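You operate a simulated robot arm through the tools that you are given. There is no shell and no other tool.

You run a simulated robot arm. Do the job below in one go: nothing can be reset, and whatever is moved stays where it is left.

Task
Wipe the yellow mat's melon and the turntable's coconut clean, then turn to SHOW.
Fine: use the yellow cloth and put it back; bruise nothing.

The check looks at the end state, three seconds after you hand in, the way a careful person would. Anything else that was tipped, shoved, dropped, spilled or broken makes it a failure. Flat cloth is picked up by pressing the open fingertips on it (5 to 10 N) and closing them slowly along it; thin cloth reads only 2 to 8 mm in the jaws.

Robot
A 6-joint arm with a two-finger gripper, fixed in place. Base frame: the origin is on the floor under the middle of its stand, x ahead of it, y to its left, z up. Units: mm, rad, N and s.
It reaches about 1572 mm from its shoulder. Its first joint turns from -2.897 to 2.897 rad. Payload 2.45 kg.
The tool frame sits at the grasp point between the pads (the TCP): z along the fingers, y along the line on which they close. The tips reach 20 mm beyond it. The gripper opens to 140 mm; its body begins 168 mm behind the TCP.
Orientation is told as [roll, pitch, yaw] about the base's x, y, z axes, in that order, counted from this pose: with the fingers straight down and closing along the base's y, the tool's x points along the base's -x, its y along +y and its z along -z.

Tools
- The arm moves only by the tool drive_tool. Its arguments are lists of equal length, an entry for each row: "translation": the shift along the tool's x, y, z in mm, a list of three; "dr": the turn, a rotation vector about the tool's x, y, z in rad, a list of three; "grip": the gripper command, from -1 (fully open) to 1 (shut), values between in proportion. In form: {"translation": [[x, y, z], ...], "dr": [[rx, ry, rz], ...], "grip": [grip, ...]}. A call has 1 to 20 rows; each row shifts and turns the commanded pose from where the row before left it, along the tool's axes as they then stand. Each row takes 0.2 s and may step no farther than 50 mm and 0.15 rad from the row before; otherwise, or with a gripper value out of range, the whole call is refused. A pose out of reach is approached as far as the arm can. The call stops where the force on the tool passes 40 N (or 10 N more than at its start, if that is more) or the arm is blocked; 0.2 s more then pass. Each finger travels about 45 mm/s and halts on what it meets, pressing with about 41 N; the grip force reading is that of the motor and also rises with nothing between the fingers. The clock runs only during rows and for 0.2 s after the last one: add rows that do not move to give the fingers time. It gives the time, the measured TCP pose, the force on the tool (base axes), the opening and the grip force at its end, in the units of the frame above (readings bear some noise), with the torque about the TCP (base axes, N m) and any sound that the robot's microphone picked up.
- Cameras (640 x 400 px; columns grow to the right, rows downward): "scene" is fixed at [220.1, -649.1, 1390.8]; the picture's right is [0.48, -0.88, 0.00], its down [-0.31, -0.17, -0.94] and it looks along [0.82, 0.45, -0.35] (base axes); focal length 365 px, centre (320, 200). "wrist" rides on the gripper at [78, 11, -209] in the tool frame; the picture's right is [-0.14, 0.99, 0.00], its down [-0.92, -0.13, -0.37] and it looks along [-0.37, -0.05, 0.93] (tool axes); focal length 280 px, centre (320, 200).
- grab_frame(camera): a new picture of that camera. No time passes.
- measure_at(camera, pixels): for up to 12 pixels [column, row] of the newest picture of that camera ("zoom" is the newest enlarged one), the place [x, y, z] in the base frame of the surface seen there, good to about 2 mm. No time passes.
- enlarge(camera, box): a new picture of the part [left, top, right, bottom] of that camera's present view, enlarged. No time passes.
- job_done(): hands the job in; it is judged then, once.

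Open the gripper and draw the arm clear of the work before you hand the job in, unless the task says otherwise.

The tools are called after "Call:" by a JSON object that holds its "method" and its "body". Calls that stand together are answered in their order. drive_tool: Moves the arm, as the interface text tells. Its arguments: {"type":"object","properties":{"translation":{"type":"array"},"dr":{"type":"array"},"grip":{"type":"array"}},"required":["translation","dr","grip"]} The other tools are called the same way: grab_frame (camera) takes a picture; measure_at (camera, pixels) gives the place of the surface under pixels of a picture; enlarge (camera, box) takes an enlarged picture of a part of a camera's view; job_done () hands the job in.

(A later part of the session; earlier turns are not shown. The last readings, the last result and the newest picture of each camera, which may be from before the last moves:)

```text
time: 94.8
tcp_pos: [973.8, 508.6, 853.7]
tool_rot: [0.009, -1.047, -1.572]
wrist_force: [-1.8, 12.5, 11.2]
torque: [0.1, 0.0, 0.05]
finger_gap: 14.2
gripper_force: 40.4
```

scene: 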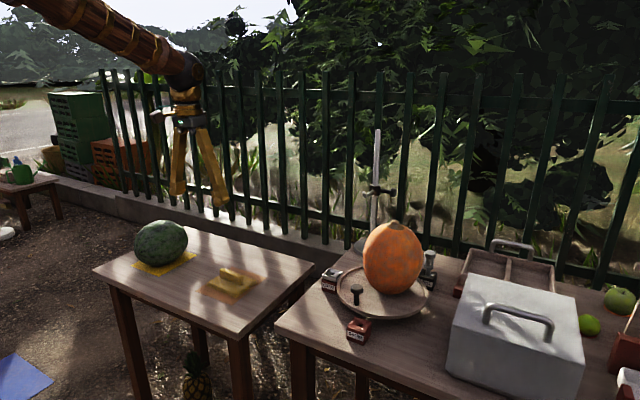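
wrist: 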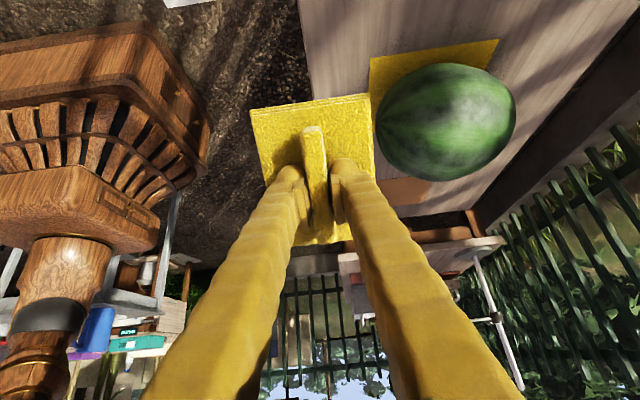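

Contact came earlier, at about 12–17 N. I'll ease off 0.6 mm and stroke back along x.

Call:
{"method": "drive_tool", "body": {"translation": [[0, 0, -0.6], [0, -8, 0], [0, -8, 0], [0, 0, 0]], "dr": [[0, 0, 0], [0, 0, 0], [0, 0, 0], [0, 0, 0]], "grip": [1, 1, 1, 1]}}

Call:
{"method": "drive_tool", "body": {"translation": [[0, 8, 0], [0, 8, 0], [0, 8, 0], [0, 0, 0]], "dr": [[0, 0, 0], [0, 0, 0], [0, 0, 0], [0, 0, 0]], "grip": [1, 1, 1, 1]}}

```text
time: 95.8
tcp_pos: [957.9, 508.7, 854.1]
tool_rot: [-0.001, -1.051, -1.572]
wrist_force: [-0.9, 0.3, -0.6]
torque: [0.0, -0.02, 0.01]
finger_gap: 14.2
gripper_force: 40.9
```

```text
time: 96.8
tcp_pos: [977.6, 504.9, 853.9]
tool_rot: [0.011, -1.048, -1.572]
wrist_force: [-2.6, 16.0, 14.9]
torque: [0.13, 0.01, 0.02]
finger_gap: 14.3
gripper_force: 41.1
out of reach, approached as far as the arm can: row 3
```

Near the reach limit the hand drifted inward (y 508.7→504.9), raising the force to 22 N. I'll back away at once and avoid going past x≈970 here.

Call:
{"method": "drive_tool", "body": {"translation": [[0, -5, -2.5], [0, -15, 0], [0, 0, 0], [0, 0, 0]], "dr": [[0, 0, 0], [0, 0, 0], [0, 0, 0], [0, 0, 0]], "grip": [1, 1, 1, 1]}}

Call:
{"method": "enlarge", "body": {"camera": "scene", "box": [100, 170, 220, 280]}}

```text
time: 97.8
tcp_pos: [957.5, 505.9, 853.2]
tool_rot: [0.0, -1.051, -1.571]
wrist_force: [0.1, 0.8, -0.4]
torque: [-0.01, -0.04, 0.02]
finger_gap: 14.5
gripper_force: 40.7
```

```text
3.64 times, centred on (160, 225) of scene
```

zoom: 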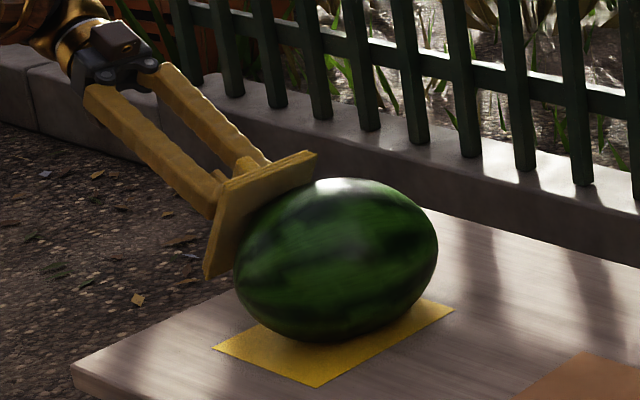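

The melon has rolled about 9 mm toward -y but is still well on the mat; its -y side looks clean. I'll retract and inspect the +y side again.

Call:
{"method": "drive_tool", "body": {"translation": [[0, 0, -10], [0, -10, -20], [0, -40, -10], [0, -45, 0], [0, -45, 0], [0, 0, 0], [0, 0, 0]], "dr": [[0, 0, 0], [0, 0, 0], [0, 0.1, 0], [0, 0.125, 0], [0, 0.125, 0], [0, 0, 0], [0, 0, 0]], "grip": [1, 1, 1, 1, 1, 1, 1]}}

Call:
{"method": "grab_frame", "body": {"camera": "wrist"}}

Call:
{"method": "enlarge", "body": {"camera": "wrist", "box": [370, 60, 530, 200]}}

```text
time: 99.4
tcp_pos: [816.8, 535.7, 874.7]
tool_rot: [-0.001, -0.702, -1.571]
wrist_force: [0.8, -0.2, -1.4]
torque: [0.02, 0.01, 0.03]
finger_gap: 14.4
gripper_force: 41.0
out of reach, approached as far as the arm can: row 2
```

```text
taken
```

wrist: 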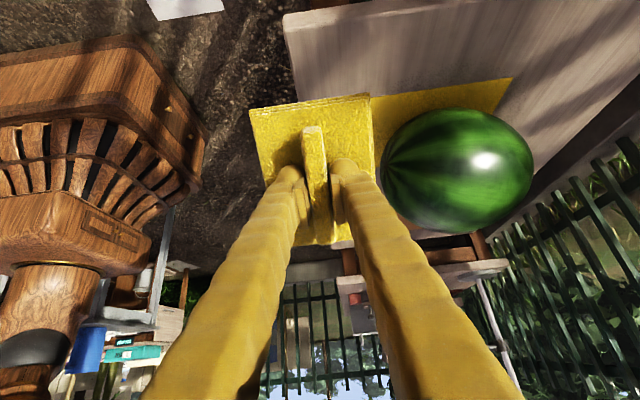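

```text
2.86 times, centred on (450, 130) of wrist
```

zoom: 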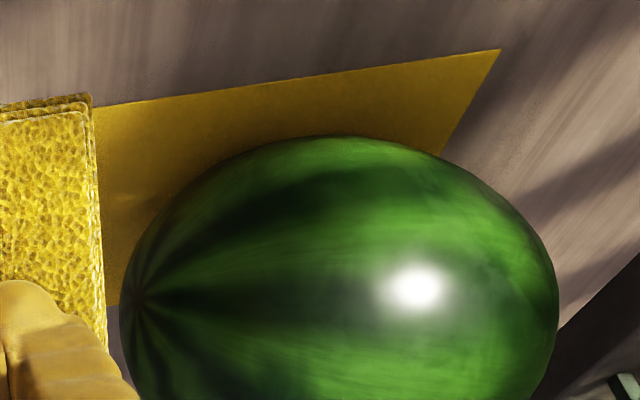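

The melon is now glossy and clean with crisp stripes. I'll check its position on the mat and the other side with the scene camera.

Call:
{"method": "measure_at", "body": {"camera": "zoom", "pixels": [[340, 140], [135, 300], [555, 300], [495, 52], [100, 110], [400, 380], [300, 250], [450, 200], [250, 180], [105, 300], [200, 330], [500, 350]]}}

Call:
{"method": "enlarge", "body": {"camera": "scene", "box": [120, 200, 220, 290]}}

```text
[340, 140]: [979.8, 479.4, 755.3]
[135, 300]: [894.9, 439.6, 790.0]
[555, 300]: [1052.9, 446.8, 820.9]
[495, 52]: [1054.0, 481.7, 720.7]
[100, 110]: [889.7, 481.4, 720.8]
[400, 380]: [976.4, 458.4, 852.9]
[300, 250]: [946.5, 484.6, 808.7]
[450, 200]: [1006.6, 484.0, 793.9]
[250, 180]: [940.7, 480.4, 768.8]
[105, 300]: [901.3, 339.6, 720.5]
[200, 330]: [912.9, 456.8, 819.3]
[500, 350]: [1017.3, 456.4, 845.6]
```

```text
4.44 times, centred on (170, 245) of scene
```

zoom: 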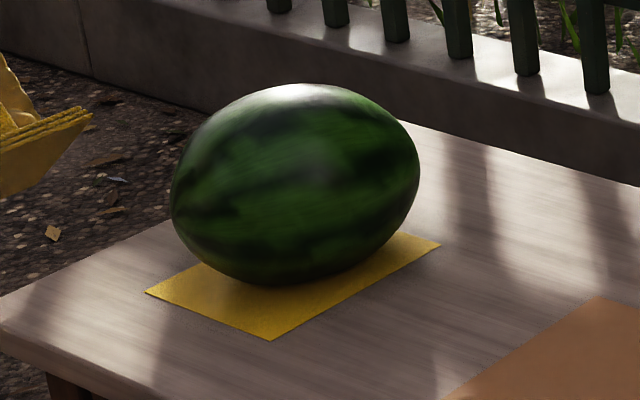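

The melon is clean all round and well on its mat. Now the coconut: I'll raise the hand out of the way first and then measure the coconut and the turntable in detail.

Call:
{"method": "enlarge", "body": {"camera": "scene", "box": [345, 210, 445, 320]}}

Call:
{"method": "measure_at", "body": {"camera": "zoom", "pixels": [[300, 60], [300, 100], [300, 150], [300, 200], [300, 250], [300, 290], [210, 150], [240, 150], [360, 150], [395, 150], [260, 80], [350, 80]]}}

Call:
{"method": "measure_at", "body": {"camera": "zoom", "pixels": [[150, 260], [130, 270], [170, 330], [230, 370], [300, 385], [400, 360], [445, 300], [430, 260], [170, 290], [200, 320], [300, 45], [320, 345]]}}

```text
3.64 times, centred on (395, 265) of scene
```

zoom: 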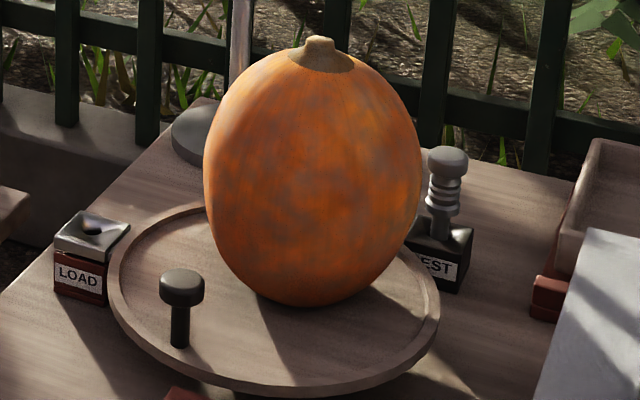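

```text
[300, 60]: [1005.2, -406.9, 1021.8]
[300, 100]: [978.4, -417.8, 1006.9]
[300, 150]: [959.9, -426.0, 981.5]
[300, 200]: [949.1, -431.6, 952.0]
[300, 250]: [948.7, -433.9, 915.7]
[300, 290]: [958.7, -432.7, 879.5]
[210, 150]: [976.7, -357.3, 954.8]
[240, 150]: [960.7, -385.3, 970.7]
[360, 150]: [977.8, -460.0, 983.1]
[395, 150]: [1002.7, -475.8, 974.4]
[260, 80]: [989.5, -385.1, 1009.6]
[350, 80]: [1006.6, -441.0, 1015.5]
```

```text
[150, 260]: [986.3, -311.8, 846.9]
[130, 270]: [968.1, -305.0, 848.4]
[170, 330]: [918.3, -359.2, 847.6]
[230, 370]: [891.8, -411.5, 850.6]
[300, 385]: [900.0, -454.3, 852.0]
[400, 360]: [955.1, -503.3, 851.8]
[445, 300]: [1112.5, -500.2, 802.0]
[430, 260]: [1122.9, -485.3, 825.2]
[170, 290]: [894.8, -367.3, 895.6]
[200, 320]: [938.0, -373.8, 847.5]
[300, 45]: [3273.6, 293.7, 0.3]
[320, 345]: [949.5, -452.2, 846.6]
```

The turntable centre is near (1002,-403), radius ≈111, plate z≈847; the coconut is about 62 mm in radius with its widest part near z≈925. Next I'll measure the tall stand behind it and the REST pin.

Call:
{"method": "measure_at", "body": {"camera": "scene", "pixels": [[377, 135], [376, 160], [374, 190], [373, 215], [378, 191], [365, 191], [392, 190], [360, 240], [432, 256], [429, 272], [377, 128], [485, 255]]}}

Call:
{"method": "enlarge", "body": {"camera": "scene", "box": [350, 110, 410, 250]}}

```text
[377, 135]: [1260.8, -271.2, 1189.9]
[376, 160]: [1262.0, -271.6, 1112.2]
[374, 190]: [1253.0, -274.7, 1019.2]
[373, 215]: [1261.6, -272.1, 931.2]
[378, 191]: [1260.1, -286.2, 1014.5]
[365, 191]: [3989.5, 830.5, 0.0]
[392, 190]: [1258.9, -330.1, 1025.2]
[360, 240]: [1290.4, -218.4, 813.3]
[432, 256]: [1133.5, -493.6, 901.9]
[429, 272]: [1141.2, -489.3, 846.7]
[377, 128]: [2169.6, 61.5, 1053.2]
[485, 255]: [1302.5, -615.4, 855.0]
```

```text
2.86 times, centred on (380, 180) of scene
```

zoom: 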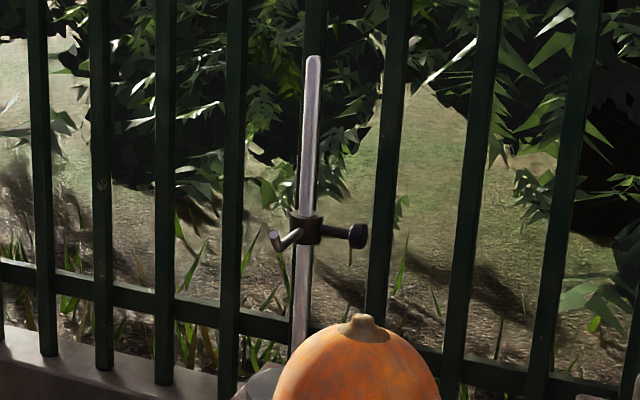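

The stand is at (1262,-271), well behind the coconut. I'll raise the hand, level the tool, and start the transfer toward the coconut along x≈817.

Call:
{"method": "drive_tool", "body": {"translation": [[-30, 0, -35.7], [-30, 0, -35.7], [-30, 0, -35.7], [0, 0, 0], [0, 0, 0], [0, 0, 0], [0, 0, 0], [0, 0, 0], [-47, 0, 0], [-47, 0, 0], [-47, 0, 0], [-47, 0, 0], [-47, 0, 0], [-47, 0, 0], [-47, 0, 0], [-47, 0, 0], [-47, 0, 0], [-47, 0, 0], [-47, 0, 0]], "dr": [[0, 0, 0], [0, 0, 0], [0, 0, 0], [0, 0.14, 0], [0, 0.14, 0], [0, 0.14, 0], [0, 0.14, 0], [0, 0.14, 0], [0, 0, 0], [0, 0, 0], [0, 0, 0], [0, 0, 0], [0, 0, 0], [0, 0, 0], [0, 0, 0], [0, 0, 0], [0, 0, 0], [0, 0, 0], [0, 0, 0]], "grip": [1, 1, 1, 1, 1, 1, 1, 1, 1, 1, 1, 1, 1, 1, 1, 1, 1, 1, 1]}}

Call:
{"method": "drive_tool", "body": {"translation": [[-47, 0, 0], [-47, 0, 0], [-47, 0, 0], [-47, 0, 0], [-47, 0, 0], [-47, 0, 0], [-47, 0, 0], [0, 0, 0], [0, 0, 0]], "dr": [[0, 0, 0], [0, 0, 0], [0, 0, 0], [0, 0, 0], [0, 0, 0], [0, 0, 0], [0, 0, 0], [0, 0, 0], [0, 0, 0]], "grip": [1, 1, 1, 1, 1, 1, 1, 1, 1]}}

Call:
{"method": "grab_frame", "body": {"camera": "wrist"}}

Call:
{"method": "grab_frame", "body": {"camera": "scene"}}

```text
time: 103.4
tcp_pos: [813.3, 18.4, 1011.7]
tool_rot: [0.0, -0.001, -1.57]
wrist_force: [0.0, 0.2, -0.1]
torque: [0.01, 0.0, -0.02]
finger_gap: 14.4
gripper_force: 41.0
```

```text
time: 105.4
tcp_pos: [813.5, -307.4, 1014.8]
tool_rot: [-0.001, 0.0, -1.573]
wrist_force: [-0.2, 0.2, -0.8]
torque: [-0.02, -0.01, 0.03]
finger_gap: 14.3
gripper_force: 41.1
```

```text
taken
```

wrist: 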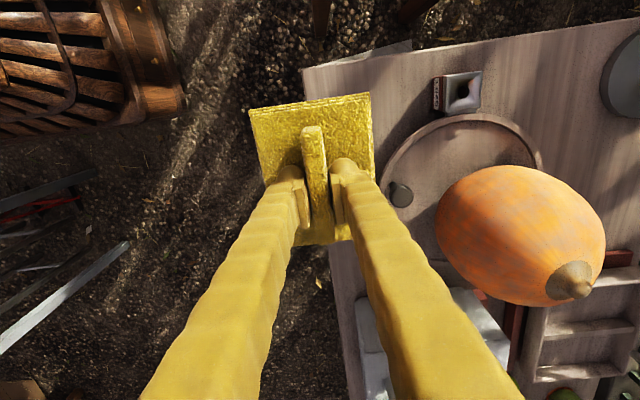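

```text
taken
```

scene: 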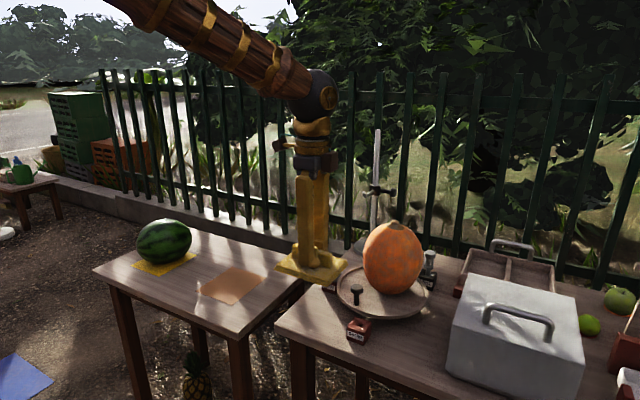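

The coconut shows at wrist (525,230) and the lug at (463,92). I'll enlarge both for detail.

Call:
{"method": "enlarge", "body": {"camera": "wrist", "box": [370, 50, 560, 220]}}

Call:
{"method": "measure_at", "body": {"camera": "zoom", "pixels": [[270, 95], [305, 95], [225, 95], [320, 150], [290, 150], [110, 310], [375, 60], [240, 175], [330, 100], [300, 130], [265, 130], [355, 75]]}}

Call:
{"method": "enlarge", "body": {"camera": "wrist", "box": [420, 150, 620, 320]}}

```text
2.35 times, centred on (465, 135) of wrist
```

zoom: 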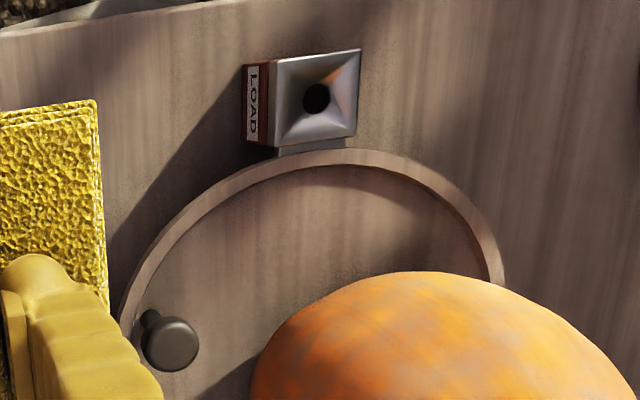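

```text
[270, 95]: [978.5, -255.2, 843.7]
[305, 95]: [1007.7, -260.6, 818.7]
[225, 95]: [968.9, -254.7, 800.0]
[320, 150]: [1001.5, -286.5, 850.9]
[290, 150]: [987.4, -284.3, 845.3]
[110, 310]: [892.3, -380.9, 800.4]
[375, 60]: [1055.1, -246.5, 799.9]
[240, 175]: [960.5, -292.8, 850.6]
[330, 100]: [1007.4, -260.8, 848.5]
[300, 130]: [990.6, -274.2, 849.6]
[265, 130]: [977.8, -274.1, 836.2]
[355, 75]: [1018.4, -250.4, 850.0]
```

```text
2.35 times, centred on (520, 235) of wrist
```

zoom: 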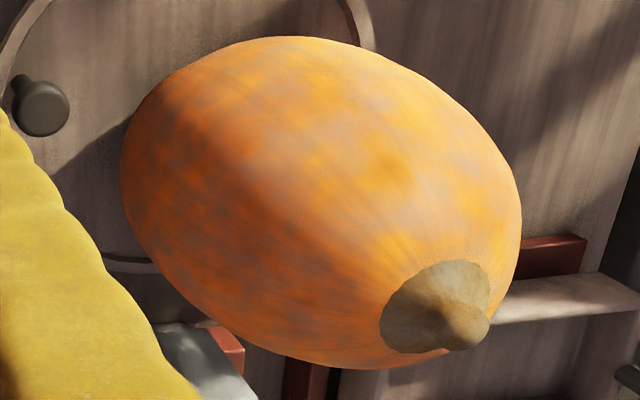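

The silver lug with the LOAD funnel is joined to the turntable rim by a tab, so turning to SHOW means bringing it over the SHOW block. Now I'll tilt the pad 0.8 rad toward +x and approach the coconut's upper shoulder on the robot side, staying about 35 mm off.

Call:
{"method": "drive_tool", "body": {"translation": [[0, 0, 0], [0, 0, 0], [0, 0, 0], [0, 0, 0], [0, 0, 0], [0, 0, 0], [-32.2, 31.5, 15.9], [-32.2, 31.5, 15.9], [-32.2, 31.5, 15.9], [0, 0, 0], [0, 0, 0]], "dr": [[-0.1333, 0, 0], [-0.1333, 0, 0], [-0.1333, 0, 0], [-0.1333, 0, 0], [-0.1333, 0, 0], [-0.1333, 0, 0], [0, 0, 0], [0, 0, 0], [0, 0, 0], [0, 0, 0], [0, 0, 0]], "grip": [1, 1, 1, 1, 1, 1, 1, 1, 1, 1, 1]}}

Call:
{"method": "enlarge", "body": {"camera": "scene", "box": [280, 150, 460, 320]}}

```text
time: 107.8
tcp_pos: [916.9, -406.7, 1046.2]
tool_rot: [0.801, -0.002, -1.573]
wrist_force: [1.1, 0.3, -1.4]
torque: [0.03, 0.0, 0.0]
finger_gap: 14.3
gripper_force: 41.0
```

```text
2.35 times, centred on (370, 235) of scene
```

zoom: 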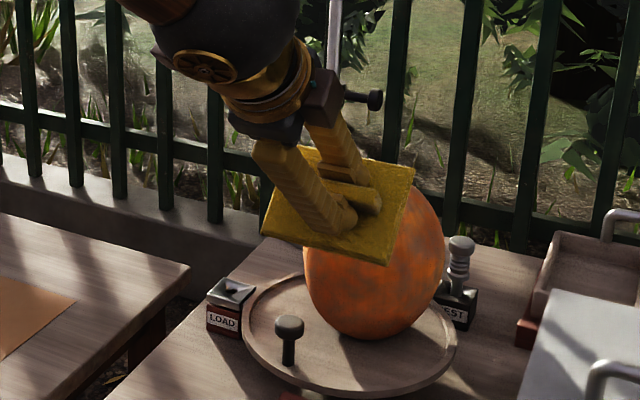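

The pad faces the coconut's upper shoulder, about 30 mm off by the model. I'll approach 24 mm and then feel with small steps.

Call:
{"method": "drive_tool", "body": {"translation": [[0, 0, 12], [0, 0, 8], [0, 0, 4], [0, 0, 0], [0, 0, 0]], "dr": [[0, 0, 0], [0, 0, 0], [0, 0, 0], [0, 0, 0], [0, 0, 0]], "grip": [1, 1, 1, 1, 1]}}

Call:
{"method": "drive_tool", "body": {"translation": [[0, 0, 1], [0, 0, 0], [0, 0, 0]], "dr": [[0, 0, 0], [0, 0, 0], [0, 0, 0]], "grip": [1, 1, 1]}}

Call:
{"method": "drive_tool", "body": {"translation": [[0, 0, 0.8], [0, 0, 0], [0, 0, 0]], "dr": [[0, 0, 0], [0, 0, 0], [0, 0, 0]], "grip": [1, 1, 1]}}

```text
time: 109.0
tcp_pos: [934.1, -406.0, 1029.8]
tool_rot: [0.801, -0.002, -1.57]
wrist_force: [0.1, -0.2, 0.6]
torque: [0.02, 0.05, 0.0]
finger_gap: 14.3
gripper_force: 40.6
```

```text
time: 109.8
tcp_pos: [935.4, -405.7, 1028.9]
tool_rot: [0.798, -0.001, -1.571]
wrist_force: [-0.1, -0.1, -0.5]
torque: [-0.01, 0.01, -0.03]
finger_gap: 14.6
gripper_force: 41.1
```

```text
time: 110.6
tcp_pos: [935.9, -406.3, 1028.0]
tool_rot: [0.8, -0.002, -1.571]
wrist_force: [0.5, -0.4, -0.4]
torque: [0.02, 0.01, 0.02]
finger_gap: 14.5
gripper_force: 40.8
```

No contact yet at model distance 119 (expected 115). I'll continue in 0.8 mm steps.

Call:
{"method": "drive_tool", "body": {"translation": [[0, 0, 0.8], [0, 0, 0.6], [0, 0, 0], [0, 0, 0]], "dr": [[0, 0, 0], [0, 0, 0], [0, 0, 0], [0, 0, 0]], "grip": [1, 1, 1, 1]}}

Call:
{"method": "drive_tool", "body": {"translation": [[0, 0, 0.7], [0, 0, 0], [0, 0, 0]], "dr": [[0, 0, 0], [0, 0, 0], [0, 0, 0]], "grip": [1, 1, 1]}}

Call:
{"method": "drive_tool", "body": {"translation": [[0, 0, 0.7], [0, 0, 0], [0, 0, 0]], "dr": [[0, 0, 0], [0, 0, 0], [0, 0, 0]], "grip": [1, 1, 1]}}

```text
time: 111.6
tcp_pos: [935.0, -405.7, 1029.3]
tool_rot: [0.801, -0.001, -1.572]
wrist_force: [0.0, 0.2, -0.6]
torque: [-0.02, -0.02, 0.01]
finger_gap: 14.5
gripper_force: 40.4
```

```text
time: 112.4
tcp_pos: [935.0, -406.7, 1027.2]
tool_rot: [0.801, -0.002, -1.569]
wrist_force: [-0.4, 0.2, 0.4]
torque: [0.0, -0.01, 0.02]
finger_gap: 14.4
gripper_force: 41.0
```

```text
time: 113.2
tcp_pos: [935.6, -406.9, 1027.8]
tool_rot: [0.8, -0.001, -1.57]
wrist_force: [-0.4, -0.8, -0.6]
torque: [-0.03, -0.05, -0.01]
finger_gap: 14.3
gripper_force: 40.3
```

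Still free; the commanded distance is now about 117. Continuing in 0.6 mm steps.

Call:
{"method": "drive_tool", "body": {"translation": [[0, 0, 0.6], [0, 0, 0], [0, 0, 0]], "dr": [[0, 0, 0], [0, 0, 0], [0, 0, 0]], "grip": [1, 1, 1]}}

Call:
{"method": "drive_tool", "body": {"translation": [[0, 0, 0.6], [0, 0, 0], [0, 0, 0]], "dr": [[0, 0, 0], [0, 0, 0], [0, 0, 0]], "grip": [1, 1, 1]}}

Call:
{"method": "drive_tool", "body": {"translation": [[0, 0, 0.6], [0, 0, 0], [0, 0, 0]], "dr": [[0, 0, 0], [0, 0, 0], [0, 0, 0]], "grip": [1, 1, 1]}}

Call:
{"method": "enlarge", "body": {"camera": "scene", "box": [330, 190, 450, 320]}}

```text
time: 114.0
tcp_pos: [935.7, -405.8, 1027.7]
tool_rot: [0.8, -0.003, -1.573]
wrist_force: [-0.6, -0.6, -0.2]
torque: [0.01, -0.02, 0.02]
finger_gap: 14.2
gripper_force: 40.3
```

```text
time: 114.8
tcp_pos: [936.3, -406.0, 1027.5]
tool_rot: [0.801, -0.001, -1.571]
wrist_force: [0.9, 0.7, -0.4]
torque: [0.01, 0.01, -0.01]
finger_gap: 14.4
gripper_force: 40.8
```

```text
time: 115.6
tcp_pos: [937.4, -405.6, 1026.8]
tool_rot: [0.802, -0.002, -1.572]
wrist_force: [-0.2, -0.1, -1.2]
torque: [-0.02, 0.0, -0.04]
finger_gap: 14.2
gripper_force: 40.2
```

```text
3.08 times, centred on (390, 255) of scene
```

zoom: 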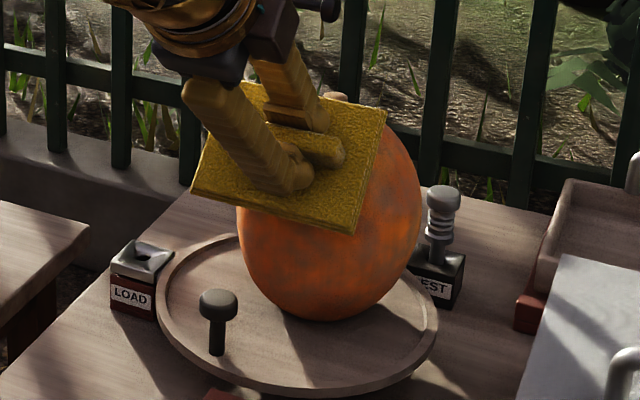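

The pad's upper edge is close to the stem near (1005,1030), so I'll slide the pad 18 mm down along its own plane (tool -y) before pressing further.

Call:
{"method": "drive_tool", "body": {"translation": [[0, 0, -1], [0, -9, 0], [0, -9, 0], [0, 0, 1], [0, 0, 0], [0, 0, 0]], "dr": [[0, 0, 0], [0, 0, 0], [0, 0, 0], [0, 0, 0], [0, 0, 0], [0, 0, 0]], "grip": [1, 1, 1, 1, 1, 1]}}

Call:
{"method": "drive_tool", "body": {"translation": [[0, 0, 0.6], [0, 0, 0], [0, 0, 0]], "dr": [[0, 0, 0], [0, 0, 0], [0, 0, 0]], "grip": [1, 1, 1]}}

Call:
{"method": "drive_tool", "body": {"translation": [[0, 0, 0.6], [0, 0, 0], [0, 0, 0]], "dr": [[0, 0, 0], [0, 0, 0], [0, 0, 0]], "grip": [1, 1, 1]}}

```text
time: 117.0
tcp_pos: [925.8, -406.4, 1012.8]
tool_rot: [0.803, -0.003, -1.571]
wrist_force: [-0.1, 0.6, -0.7]
torque: [0.04, 0.01, 0.01]
finger_gap: 14.2
gripper_force: 40.5
```

```text
time: 117.8
tcp_pos: [925.1, -406.8, 1013.3]
tool_rot: [0.801, -0.002, -1.57]
wrist_force: [-0.4, 0.7, -0.2]
torque: [0.0, 0.03, 0.01]
finger_gap: 14.2
gripper_force: 40.6
```

```text
time: 118.6
tcp_pos: [924.7, -405.4, 1013.4]
tool_rot: [0.802, -0.004, -1.571]
wrist_force: [-0.4, 0.2, -1.5]
torque: [0.05, 0.02, 0.01]
finger_gap: 14.5
gripper_force: 40.8
```

Still free at model distance about 117. Two more careful steps of 0.6 mm.

Call:
{"method": "drive_tool", "body": {"translation": [[0, 0, 0.6], [0, 0, 0], [0, 0, 0]], "dr": [[0, 0, 0], [0, 0, 0], [0, 0, 0]], "grip": [1, 1, 1]}}

Call:
{"method": "drive_tool", "body": {"translation": [[0, 0, 0.6], [0, 0, 0], [0, 0, 0]], "dr": [[0, 0, 0], [0, 0, 0], [0, 0, 0]], "grip": [1, 1, 1]}}

```text
time: 119.4
tcp_pos: [924.7, -405.7, 1011.5]
tool_rot: [0.802, -0.002, -1.57]
wrist_force: [0.7, -0.5, -0.7]
torque: [-0.04, 0.01, -0.01]
finger_gap: 14.5
gripper_force: 41.1
```

```text
time: 120.2
tcp_pos: [926.8, -406.5, 1010.7]
tool_rot: [0.803, -0.002, -1.57]
wrist_force: [-0.1, 0.4, -0.3]
torque: [0.01, 0.02, -0.02]
finger_gap: 14.5
gripper_force: 40.9
```

No contact at 113.6 yet. Continuing.

Call:
{"method": "drive_tool", "body": {"translation": [[0, 0, 0.6], [0, 0, 0], [0, 0, 0]], "dr": [[0, 0, 0], [0, 0, 0], [0, 0, 0]], "grip": [1, 1, 1]}}

Call:
{"method": "drive_tool", "body": {"translation": [[0, 0, 0.6], [0, 0, 0], [0, 0, 0]], "dr": [[0, 0, 0], [0, 0, 0], [0, 0, 0]], "grip": [1, 1, 1]}}

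```text
time: 121.0
tcp_pos: [926.0, -406.3, 1011.5]
tool_rot: [0.802, -0.002, -1.57]
wrist_force: [0.3, 0.0, -1.0]
torque: [-0.02, 0.0, -0.03]
finger_gap: 14.3
gripper_force: 40.7
```

```text
time: 121.8
tcp_pos: [926.3, -406.3, 1011.1]
tool_rot: [0.802, -0.001, -1.57]
wrist_force: [0.2, 0.6, 0.0]
torque: [0.02, 0.01, -0.01]
finger_gap: 14.2
gripper_force: 40.8
```

Still free. Continuing with 0.7 mm steps.

Call:
{"method": "drive_tool", "body": {"translation": [[0, 0, 0.7], [0, 0, 0], [0, 0, 0]], "dr": [[0, 0, 0], [0, 0, 0], [0, 0, 0]], "grip": [1, 1, 1]}}

Call:
{"method": "drive_tool", "body": {"translation": [[0, 0, 0.6], [0, 0, 0], [0, 0, 0]], "dr": [[0, 0, 0], [0, 0, 0], [0, 0, 0]], "grip": [1, 1, 1]}}

```text
time: 122.6
tcp_pos: [928.3, -406.6, 1011.2]
tool_rot: [0.803, -0.002, -1.571]
wrist_force: [0.1, -0.4, -0.4]
torque: [-0.02, 0.04, 0.0]
finger_gap: 14.3
gripper_force: 41.2
```

```text
time: 123.4
tcp_pos: [929.0, -405.5, 1010.6]
tool_rot: [0.8, -0.002, -1.57]
wrist_force: [0.8, -0.4, -0.9]
torque: [-0.03, 0.02, 0.01]
finger_gap: 14.3
gripper_force: 40.6
```

The surface is probably a couple of mm further than modelled. Continuing gently.

Call:
{"method": "drive_tool", "body": {"translation": [[0, 0, 0.6], [0, 0, 0], [0, 0, 0]], "dr": [[0, 0, 0], [0, 0, 0], [0, 0, 0]], "grip": [1, 1, 1]}}

Call:
{"method": "drive_tool", "body": {"translation": [[0, 0, 0.6], [0, 0, 0], [0, 0, 0]], "dr": [[0, 0, 0], [0, 0, 0], [0, 0, 0]], "grip": [1, 1, 1]}}

```text
time: 124.2
tcp_pos: [927.7, -406.6, 1010.0]
tool_rot: [0.801, -0.001, -1.57]
wrist_force: [-0.5, -0.2, 0.3]
torque: [0.01, 0.0, -0.02]
finger_gap: 14.6
gripper_force: 40.9
```

```text
time: 125.0
tcp_pos: [928.1, -406.7, 1011.8]
tool_rot: [0.801, -0.003, -1.572]
wrist_force: [0.0, -0.7, 0.4]
torque: [-0.01, 0.01, 0.0]
finger_gap: 14.6
gripper_force: 40.8
```

Possibly a faint touch. Another 0.5 mm step, then check.

Call:
{"method": "drive_tool", "body": {"translation": [[0, 0, 0.5], [0, 0, 0], [0, 0, 0]], "dr": [[0, 0, 0], [0, 0, 0], [0, 0, 0]], "grip": [1, 1, 1]}}

Call:
{"method": "drive_tool", "body": {"translation": [[0, 0, 0.5], [0, 0, 0], [0, 0, 0]], "dr": [[0, 0, 0], [0, 0, 0], [0, 0, 0]], "grip": [1, 1, 1]}}

```text
time: 125.8
tcp_pos: [929.1, -406.7, 1010.7]
tool_rot: [0.802, -0.001, -1.573]
wrist_force: [0.4, 0.2, -1.4]
torque: [0.01, 0.0, -0.03]
finger_gap: 14.1
gripper_force: 40.7
```

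```text
time: 126.6
tcp_pos: [929.4, -407.1, 1010.0]
tool_rot: [0.801, -0.001, -1.57]
wrist_force: [-0.1, 0.3, 0.2]
torque: [-0.02, -0.01, -0.02]
finger_gap: 14.4
gripper_force: 41.3
```

Still no load. I'll look at the gap with both cameras.

Call:
{"method": "enlarge", "body": {"camera": "scene", "box": [350, 210, 430, 290]}}

Call:
{"method": "grab_frame", "body": {"camera": "wrist"}}

```text
5.00 times, centred on (390, 250) of scene
```

zoom: 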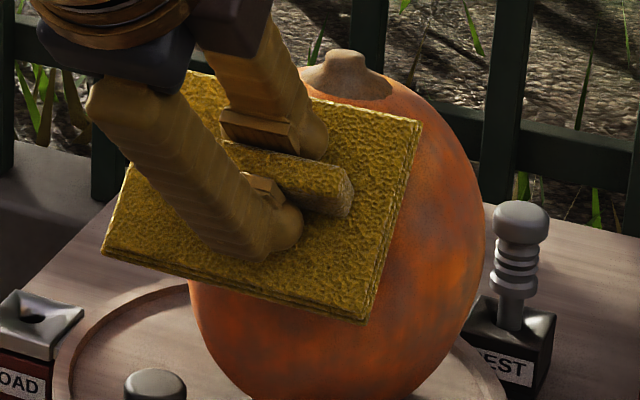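

```text
taken
```

wrist: 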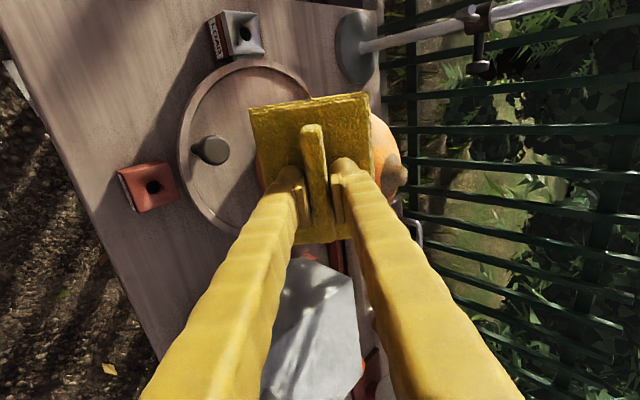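

The pad is parallel and close to the shoulder. I'll keep stepping in.

Call:
{"method": "drive_tool", "body": {"translation": [[0, 0, 0.7], [0, 0, 0], [0, 0, 0]], "dr": [[0, 0, 0], [0, 0, 0], [0, 0, 0]], "grip": [1, 1, 1]}}

Call:
{"method": "drive_tool", "body": {"translation": [[0, 0, 0.6], [0, 0, 0], [0, 0, 0]], "dr": [[0, 0, 0], [0, 0, 0], [0, 0, 0]], "grip": [1, 1, 1]}}

```text
time: 127.4
tcp_pos: [930.2, -405.7, 1008.2]
tool_rot: [0.8, -0.001, -1.57]
wrist_force: [0.9, -0.1, -1.1]
torque: [-0.03, 0.04, 0.0]
finger_gap: 14.3
gripper_force: 40.7
```

```text
time: 128.2
tcp_pos: [929.9, -405.7, 1008.3]
tool_rot: [0.801, -0.003, -1.571]
wrist_force: [-4.0, -1.0, 2.7]
torque: [-0.07, -0.13, -0.14]
finger_gap: 14.0
gripper_force: 40.2
```

Contact: about 5 N along the pad normal. Now a short horizontal stroke (tool x) with force checks.

Call:
{"method": "drive_tool", "body": {"translation": [[6, 0, 0], [6, 0, 0], [0, 0, 0]], "dr": [[0, 0, 0], [0, 0, 0], [0, 0, 0]], "grip": [1, 1, 1]}}

Call:
{"method": "drive_tool", "body": {"translation": [[-6, 0, 0], [-6, 0, 0], [-6, 0, 0], [0, 0, 0]], "dr": [[0, 0, 0], [0, 0, 0], [0, 0, 0], [0, 0, 0]], "grip": [1, 1, 1, 1]}}

Call:
{"method": "enlarge", "body": {"camera": "scene", "box": [330, 190, 450, 320]}}

```text
time: 129.0
tcp_pos: [930.6, -393.8, 1009.1]
tool_rot: [0.8, -0.002, -1.57]
wrist_force: [-2.5, -2.7, 7.1]
torque: [-0.13, -0.28, -0.16]
finger_gap: 14.4
gripper_force: 41.1
```

```text
time: 130.0
tcp_pos: [929.5, -413.9, 1007.7]
tool_rot: [0.802, -0.001, -1.569]
wrist_force: [-0.2, -0.9, -0.3]
torque: [0.03, 0.0, 0.0]
finger_gap: 14.6
gripper_force: 40.9
```

```text
3.08 times, centred on (390, 255) of scene
```

zoom: 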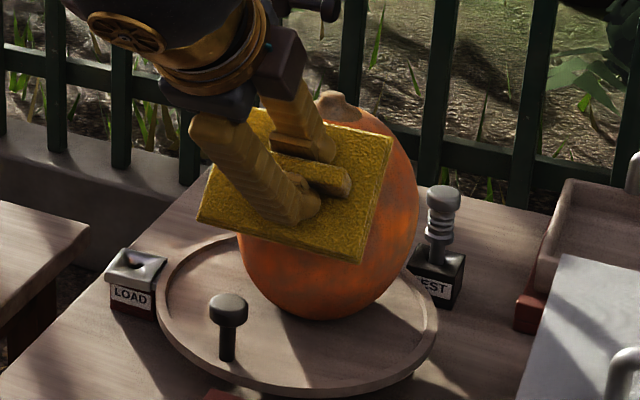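

The turntable turned slightly with the horizontal stroke (knob moved to (228,308)), so it spins freely. I'll use up-and-down strokes along tool y instead, re-establishing light contact first.

Call:
{"method": "drive_tool", "body": {"translation": [[6, 0, 0.3], [0, 0, 0], [0, 0, 0]], "dr": [[0, 0, 0], [0, 0, 0], [0, 0, 0]], "grip": [1, 1, 1]}}

Call:
{"method": "drive_tool", "body": {"translation": [[0, 0, 0.4], [0, 0, 0], [0, 0, 0]], "dr": [[0, 0, 0], [0, 0, 0], [0, 0, 0]], "grip": [1, 1, 1]}}

```text
time: 130.8
tcp_pos: [931.9, -408.4, 1008.2]
tool_rot: [0.801, -0.002, -1.572]
wrist_force: [-0.6, 0.4, -0.6]
torque: [0.01, 0.0, 0.0]
finger_gap: 14.6
gripper_force: 40.6
```

```text
time: 131.6
tcp_pos: [931.4, -408.1, 1007.2]
tool_rot: [0.8, -0.004, -1.571]
wrist_force: [0.1, 0.5, -0.4]
torque: [0.01, -0.05, -0.02]
finger_gap: 14.3
gripper_force: 40.6
```

No load yet. Another two steps of 0.5 mm.

Call:
{"method": "drive_tool", "body": {"translation": [[0, 0, 0.5], [0, 0, 0], [0, 0, 0]], "dr": [[0, 0, 0], [0, 0, 0], [0, 0, 0]], "grip": [1, 1, 1]}}

Call:
{"method": "drive_tool", "body": {"translation": [[0, 0, 0.4], [0, 0, 0], [0, 0, 0]], "dr": [[0, 0, 0], [0, 0, 0], [0, 0, 0]], "grip": [1, 1, 1]}}

```text
time: 132.4
tcp_pos: [931.9, -407.3, 1007.3]
tool_rot: [0.802, -0.002, -1.57]
wrist_force: [-4.5, -1.8, 3.8]
torque: [-0.05, -0.18, -0.11]
finger_gap: 14.4
gripper_force: 40.8
```

```text
time: 133.2
tcp_pos: [931.6, -406.5, 1007.0]
tool_rot: [0.802, -0.001, -1.57]
wrist_force: [-3.4, -2.0, 3.9]
torque: [-0.08, -0.06, -0.12]
finger_gap: 14.8
gripper_force: 41.1
```

About 6 N now and steadier. I'll do vertical strokes: down 12 mm, then up 20 mm along the pad plane.

Call:
{"method": "drive_tool", "body": {"translation": [[0, -6, 0], [0, -6, 0], [0, 0, 0]], "dr": [[0, 0, 0], [0, 0, 0], [0, 0, 0]], "grip": [1, 1, 1]}}

Call:
{"method": "drive_tool", "body": {"translation": [[0, 6, 0], [0, 6, 0], [0, 6, 0], [0, 0, 0]], "dr": [[0, 0, 0], [0, 0, 0], [0, 0, 0], [0, 0, 0]], "grip": [1, 1, 1, 1]}}

Call:
{"method": "enlarge", "body": {"camera": "scene", "box": [330, 190, 450, 320]}}

```text
time: 134.0
tcp_pos: [922.3, -406.9, 1000.5]
tool_rot: [0.803, -0.002, -1.57]
wrist_force: [0.1, 0.7, -1.8]
torque: [0.0, 0.05, 0.0]
finger_gap: 14.3
gripper_force: 40.3
```

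```text
time: 135.0
tcp_pos: [935.8, -405.6, 1012.5]
tool_rot: [0.803, -0.003, -1.572]
wrist_force: [0.3, 0.4, -1.3]
torque: [0.01, -0.04, 0.03]
finger_gap: 14.4
gripper_force: 40.7
```

```text
3.08 times, centred on (390, 255) of scene
```

zoom: 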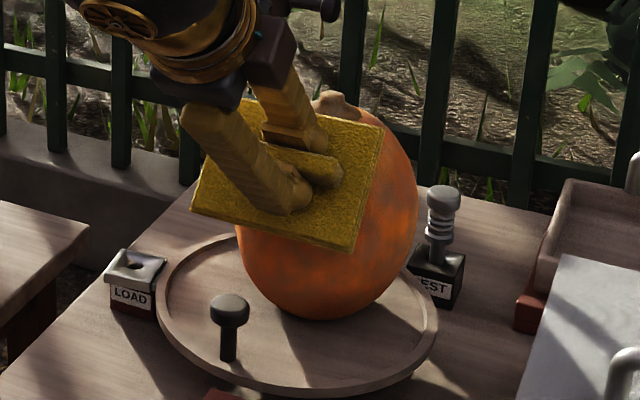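

Contact was lost during the stroke. I'll re-press gently in two steps.

Call:
{"method": "drive_tool", "body": {"translation": [[0, 0, 0.5], [0, 0, 0], [0, 0, 0]], "dr": [[0, 0, 0], [0, 0, 0], [0, 0, 0]], "grip": [1, 1, 1]}}

Call:
{"method": "drive_tool", "body": {"translation": [[0, 0, 0.5], [0, 0, 0], [0, 0, 0]], "dr": [[0, 0, 0], [0, 0, 0], [0, 0, 0]], "grip": [1, 1, 1]}}

```text
time: 135.8
tcp_pos: [936.6, -406.6, 1010.9]
tool_rot: [0.8, -0.002, -1.569]
wrist_force: [-3.5, -1.0, 4.1]
torque: [-0.03, -0.11, -0.13]
finger_gap: 14.3
gripper_force: 40.7
```

```text
time: 136.6
tcp_pos: [935.9, -406.6, 1011.4]
tool_rot: [0.8, -0.002, -1.569]
wrist_force: [-4.5, -2.7, 7.9]
torque: [-0.16, -0.17, -0.15]
finger_gap: 14.6
gripper_force: 41.0
```

About 10 N. I'll stroke down 18 mm, then up 18 mm, checking the force each time.

Call:
{"method": "drive_tool", "body": {"translation": [[0, -6, 0], [0, -6, 0], [0, -6, 0], [0, 0, 0]], "dr": [[0, 0, 0], [0, 0, 0], [0, 0, 0], [0, 0, 0]], "grip": [1, 1, 1, 1]}}

Call:
{"method": "drive_tool", "body": {"translation": [[0, 6, 0], [0, 6, 0], [0, 6, 0], [0, 0, 0]], "dr": [[0, 0, 0], [0, 0, 0], [0, 0, 0], [0, 0, 0]], "grip": [1, 1, 1, 1]}}

Call:
{"method": "drive_tool", "body": {"translation": [[0, -6, 0], [0, -6, 0], [0, -6, 0], [0, 0, 0]], "dr": [[0, 0, 0], [0, 0, 0], [0, 0, 0], [0, 0, 0]], "grip": [1, 1, 1, 1]}}

```text
time: 137.6
tcp_pos: [922.9, -405.6, 997.4]
tool_rot: [0.802, -0.001, -1.571]
wrist_force: [-0.2, 0.3, -0.5]
torque: [0.02, 0.0, -0.03]
finger_gap: 14.4
gripper_force: 40.8
```

```text
time: 138.6
tcp_pos: [935.9, -406.2, 1009.3]
tool_rot: [0.801, -0.004, -1.57]
wrist_force: [0.8, -0.3, -0.5]
torque: [0.01, 0.04, -0.04]
finger_gap: 14.5
gripper_force: 40.2
```

```text
time: 139.6
tcp_pos: [924.0, -404.9, 997.8]
tool_rot: [0.8, -0.002, -1.572]
wrist_force: [0.6, 0.3, 0.1]
torque: [-0.02, -0.01, -0.02]
finger_gap: 14.6
gripper_force: 40.8
```

Contact vanishes after each stroke, so the coconut itself may be shifting. I'll look closely.

Call:
{"method": "enlarge", "body": {"camera": "scene", "box": [330, 190, 450, 320]}}

Call:
{"method": "grab_frame", "body": {"camera": "wrist"}}

```text
3.08 times, centred on (390, 255) of scene
```

zoom: 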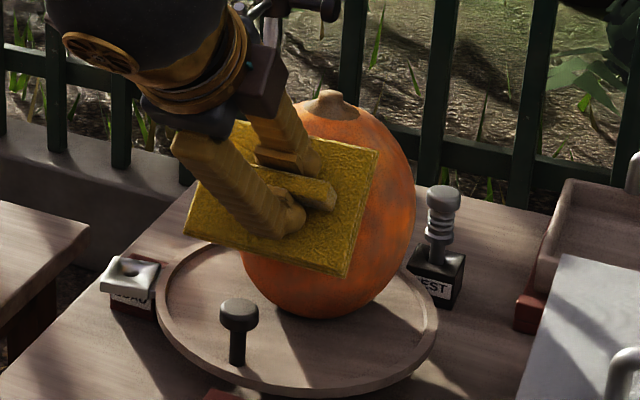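

```text
taken
```

wrist: 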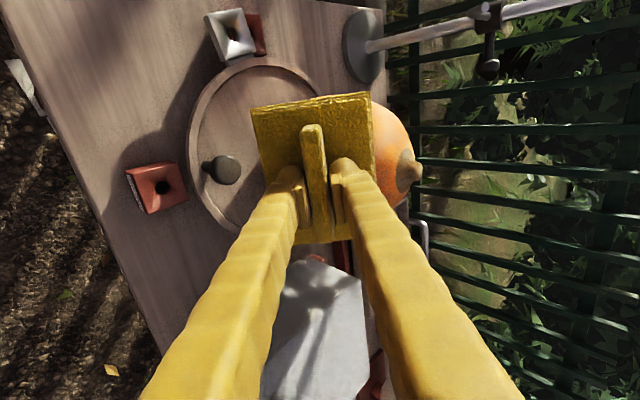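

The turntable has crept toward SHOW (lug now beside LOAD), because the coconut sits slightly off the axis. That is fine; I'll continue pressing lightly and stroking as it turns.

Call:
{"method": "drive_tool", "body": {"translation": [[0, 6, 0.5], [0, 6, 0.4], [0, 0, 0], [0, 0, 0]], "dr": [[0, 0, 0], [0, 0, 0], [0, 0, 0], [0, 0, 0]], "grip": [1, 1, 1, 1]}}

Call:
{"method": "drive_tool", "body": {"translation": [[0, 0, 0.6], [0, 0, 0], [0, 0, 0]], "dr": [[0, 0, 0], [0, 0, 0], [0, 0, 0]], "grip": [1, 1, 1]}}

Call:
{"method": "drive_tool", "body": {"translation": [[0, 0, 0.6], [0, 0, 0], [0, 0, 0]], "dr": [[0, 0, 0], [0, 0, 0], [0, 0, 0]], "grip": [1, 1, 1]}}

```text
time: 140.6
tcp_pos: [932.5, -405.5, 1003.5]
tool_rot: [0.801, -0.002, -1.572]
wrist_force: [-0.3, 0.0, 1.2]
torque: [-0.02, -0.01, -0.02]
finger_gap: 14.6
gripper_force: 40.5
```

```text
time: 141.4
tcp_pos: [933.2, -405.6, 1006.4]
tool_rot: [0.802, -0.002, -1.571]
wrist_force: [-1.7, -0.1, -0.1]
torque: [0.04, 0.02, -0.1]
finger_gap: 14.4
gripper_force: 40.8
```

```text
time: 142.2
tcp_pos: [932.8, -405.1, 1003.8]
tool_rot: [0.802, -0.001, -1.57]
wrist_force: [-1.0, 0.8, 1.7]
torque: [-0.01, -0.02, 0.01]
finger_gap: 14.4
gripper_force: 40.9
```

Light contact of about 2–3 N. I'll add a bit more and stroke vertically, then view.

Call:
{"method": "drive_tool", "body": {"translation": [[0, 0, 0.6], [0, 0, 0], [0, 0, 0]], "dr": [[0, 0, 0], [0, 0, 0], [0, 0, 0]], "grip": [1, 1, 1]}}

Call:
{"method": "drive_tool", "body": {"translation": [[0, 0, 0.5], [0, 0, 0], [0, 0, 0]], "dr": [[0, 0, 0], [0, 0, 0], [0, 0, 0]], "grip": [1, 1, 1]}}

Call:
{"method": "enlarge", "body": {"camera": "scene", "box": [330, 190, 450, 320]}}

```text
time: 143.0
tcp_pos: [933.5, -406.9, 1004.5]
tool_rot: [0.801, 0.0, -1.571]
wrist_force: [-5.2, 0.8, 5.2]
torque: [0.07, -0.03, 0.08]
finger_gap: 14.4
gripper_force: 40.8
```

```text
time: 143.8
tcp_pos: [934.8, -407.1, 1005.0]
tool_rot: [0.8, -0.002, -1.572]
wrist_force: [-5.9, 0.3, 8.4]
torque: [0.07, -0.11, 0.06]
finger_gap: 14.3
gripper_force: 40.7
```

```text
3.08 times, centred on (390, 255) of scene
```

zoom: 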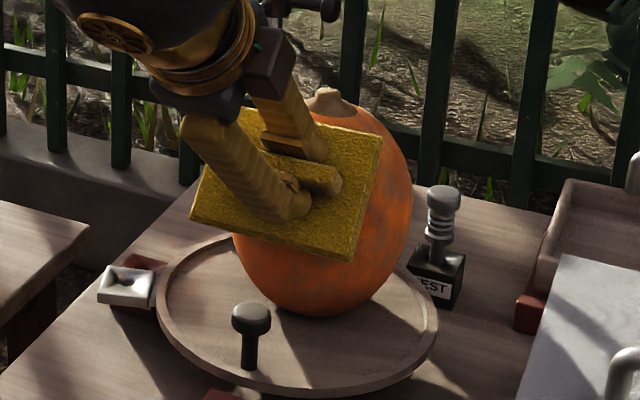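

Now about 11 N with the lug turned some 15–20°. I'll stroke down and up at this height.

Call:
{"method": "drive_tool", "body": {"translation": [[0, -6, 0], [0, -6, 0], [0, -6, 0], [0, 0, 0]], "dr": [[0, 0, 0], [0, 0, 0], [0, 0, 0], [0, 0, 0]], "grip": [1, 1, 1, 1]}}

Call:
{"method": "drive_tool", "body": {"translation": [[0, 6, 0], [0, 6, 0], [0, 6, 0], [0, 0, 0]], "dr": [[0, 0, 0], [0, 0, 0], [0, 0, 0], [0, 0, 0]], "grip": [1, 1, 1, 1]}}

Call:
{"method": "enlarge", "body": {"camera": "scene", "box": [330, 190, 450, 320]}}

```text
time: 144.8
tcp_pos: [922.7, -407.7, 991.8]
tool_rot: [0.8, -0.002, -1.569]
wrist_force: [-2.3, 0.9, 2.9]
torque: [0.04, -0.13, 0.07]
finger_gap: 14.5
gripper_force: 40.9
```

```text
time: 145.8
tcp_pos: [935.6, -406.3, 1004.2]
tool_rot: [0.801, 0.0, -1.571]
wrist_force: [-2.8, 0.0, 1.5]
torque: [0.0, 0.02, 0.03]
finger_gap: 14.6
gripper_force: 40.5
```

```text
3.08 times, centred on (390, 255) of scene
```

zoom: 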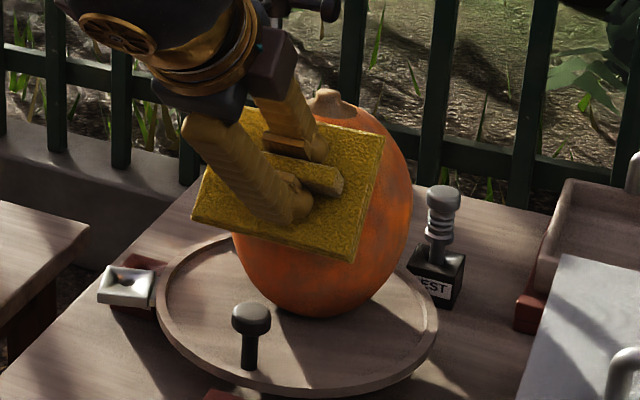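

Contact holds at 3–4 N and the table no longer turns. I'll do more vertical strokes with slightly more press.

Call:
{"method": "drive_tool", "body": {"translation": [[0, -6, 0.3], [0, -6, 0], [0, -6, 0], [0, -6, 0], [0, 0, 0]], "dr": [[0, 0, 0], [0, 0, 0], [0, 0, 0], [0, 0, 0], [0, 0, 0]], "grip": [1, 1, 1, 1, 1]}}

Call:
{"method": "drive_tool", "body": {"translation": [[0, 6, 0], [0, 6, 0], [0, 6, 0], [0, 6, 0], [0, 0, 0]], "dr": [[0, 0, 0], [0, 0, 0], [0, 0, 0], [0, 0, 0], [0, 0, 0]], "grip": [1, 1, 1, 1, 1]}}

Call:
{"method": "drive_tool", "body": {"translation": [[0, -6, 0.2], [0, -6, 0], [0, -6, 0], [0, -6, 0], [0, 0, 0]], "dr": [[0, 0, 0], [0, 0, 0], [0, 0, 0], [0, 0, 0], [0, 0, 0]], "grip": [1, 1, 1, 1, 1]}}

```text
time: 147.0
tcp_pos: [916.9, -405.8, 987.5]
tool_rot: [0.802, -0.001, -1.571]
wrist_force: [0.4, 0.6, -0.7]
torque: [-0.02, -0.01, 0.01]
finger_gap: 14.2
gripper_force: 40.6
```

```text
time: 148.2
tcp_pos: [934.7, -406.7, 1003.2]
tool_rot: [0.8, -0.001, -1.569]
wrist_force: [-3.5, 0.4, 1.6]
torque: [0.03, 0.03, 0.04]
finger_gap: 14.5
gripper_force: 40.3
```

```text
time: 149.4
tcp_pos: [917.5, -404.4, 985.2]
tool_rot: [0.801, -0.001, -1.57]
wrist_force: [-1.4, 0.9, -0.8]
torque: [0.03, 0.01, 0.02]
finger_gap: 14.4
gripper_force: 40.6
```

Force fades at the bottom of the stroke. I'll retract and inspect what has been cleaned so far.

Call:
{"method": "drive_tool", "body": {"translation": [[0, 0, -5], [0, 0, -30], [0, 0, -45], [0, -20, -40], [0, 0, 0], [0, 0, 0]], "dr": [[0, 0, 0], [0, 0, 0], [0, 0, 0], [0, 0, 0], [0, 0, 0], [0, 0, 0]], "grip": [1, 1, 1, 1, 1, 1]}}

Call:
{"method": "enlarge", "body": {"camera": "scene", "box": [345, 210, 445, 320]}}

Call:
{"method": "grab_frame", "body": {"camera": "wrist"}}

```text
time: 150.8
tcp_pos: [816.5, -407.1, 1056.3]
tool_rot: [0.803, -0.002, -1.57]
wrist_force: [-0.3, 0.7, -0.7]
torque: [-0.02, 0.04, -0.02]
finger_gap: 14.4
gripper_force: 40.6
```

```text
3.64 times, centred on (395, 265) of scene
```

zoom: 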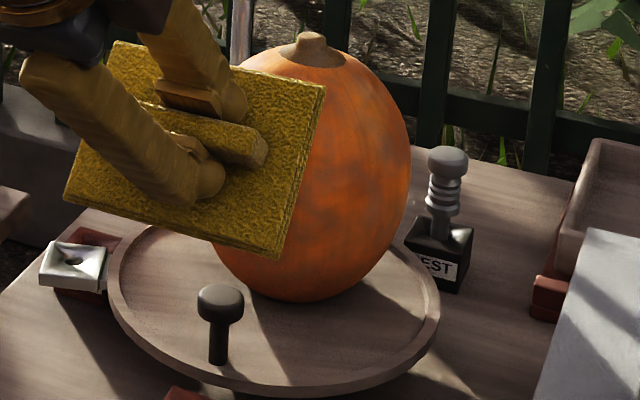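

```text
taken
```

wrist: 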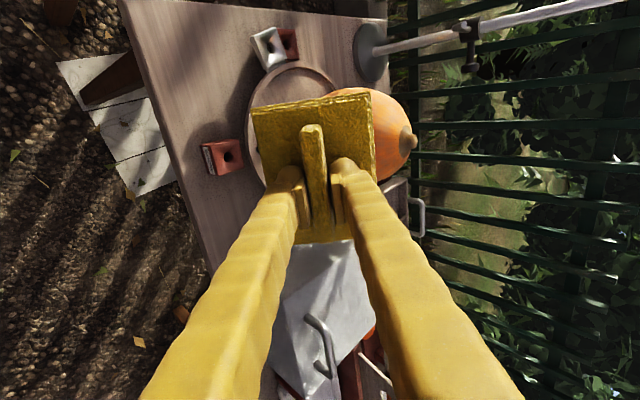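

I'll shift the hand 130 mm toward -y so the coconut's robot-facing side shows in the upper part of the wrist view.

Call:
{"method": "drive_tool", "body": {"translation": [[-45, 0, 0], [-45, 0, 0], [-45, 0, 0], [0, 0, 0], [0, 0, 0]], "dr": [[0, 0, 0], [0, 0, 0], [0, 0, 0], [0, 0, 0], [0, 0, 0]], "grip": [1, 1, 1, 1, 1]}}

Call:
{"method": "grab_frame", "body": {"camera": "wrist"}}

Call:
{"method": "enlarge", "body": {"camera": "wrist", "box": [270, 0, 450, 140]}}

Call:
{"method": "enlarge", "body": {"camera": "scene", "box": [345, 210, 445, 320]}}

```text
time: 152.0
tcp_pos: [821.6, -540.5, 1055.3]
tool_rot: [0.802, 0.0, -1.571]
wrist_force: [-0.2, 0.0, -0.8]
torque: [-0.02, 0.05, -0.02]
finger_gap: 14.6
gripper_force: 40.3
```

```text
taken
```

wrist: 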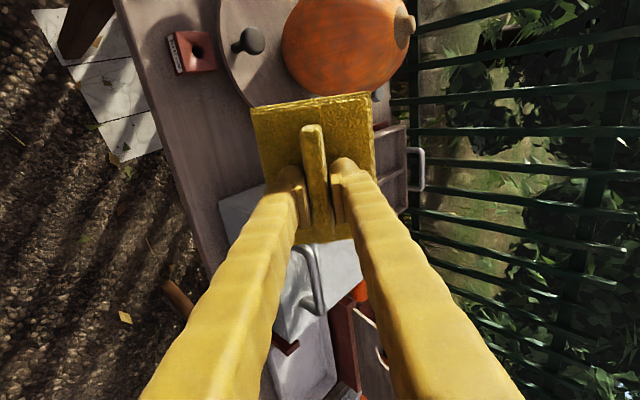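

```text
2.86 times, centred on (360, 70) of wrist
```

zoom: 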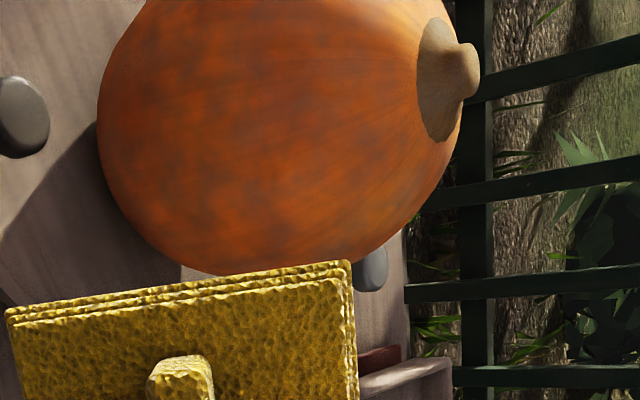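

```text
3.64 times, centred on (395, 265) of scene
```

zoom: 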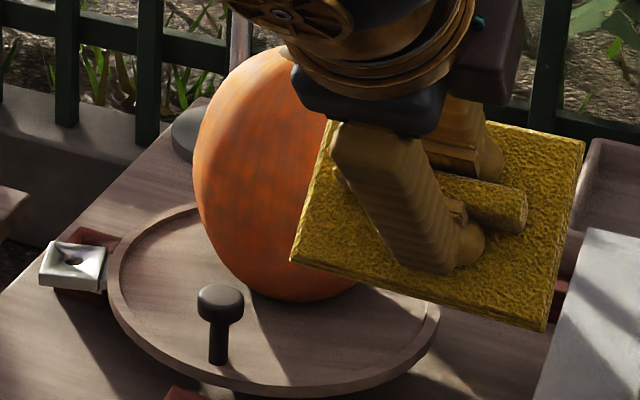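

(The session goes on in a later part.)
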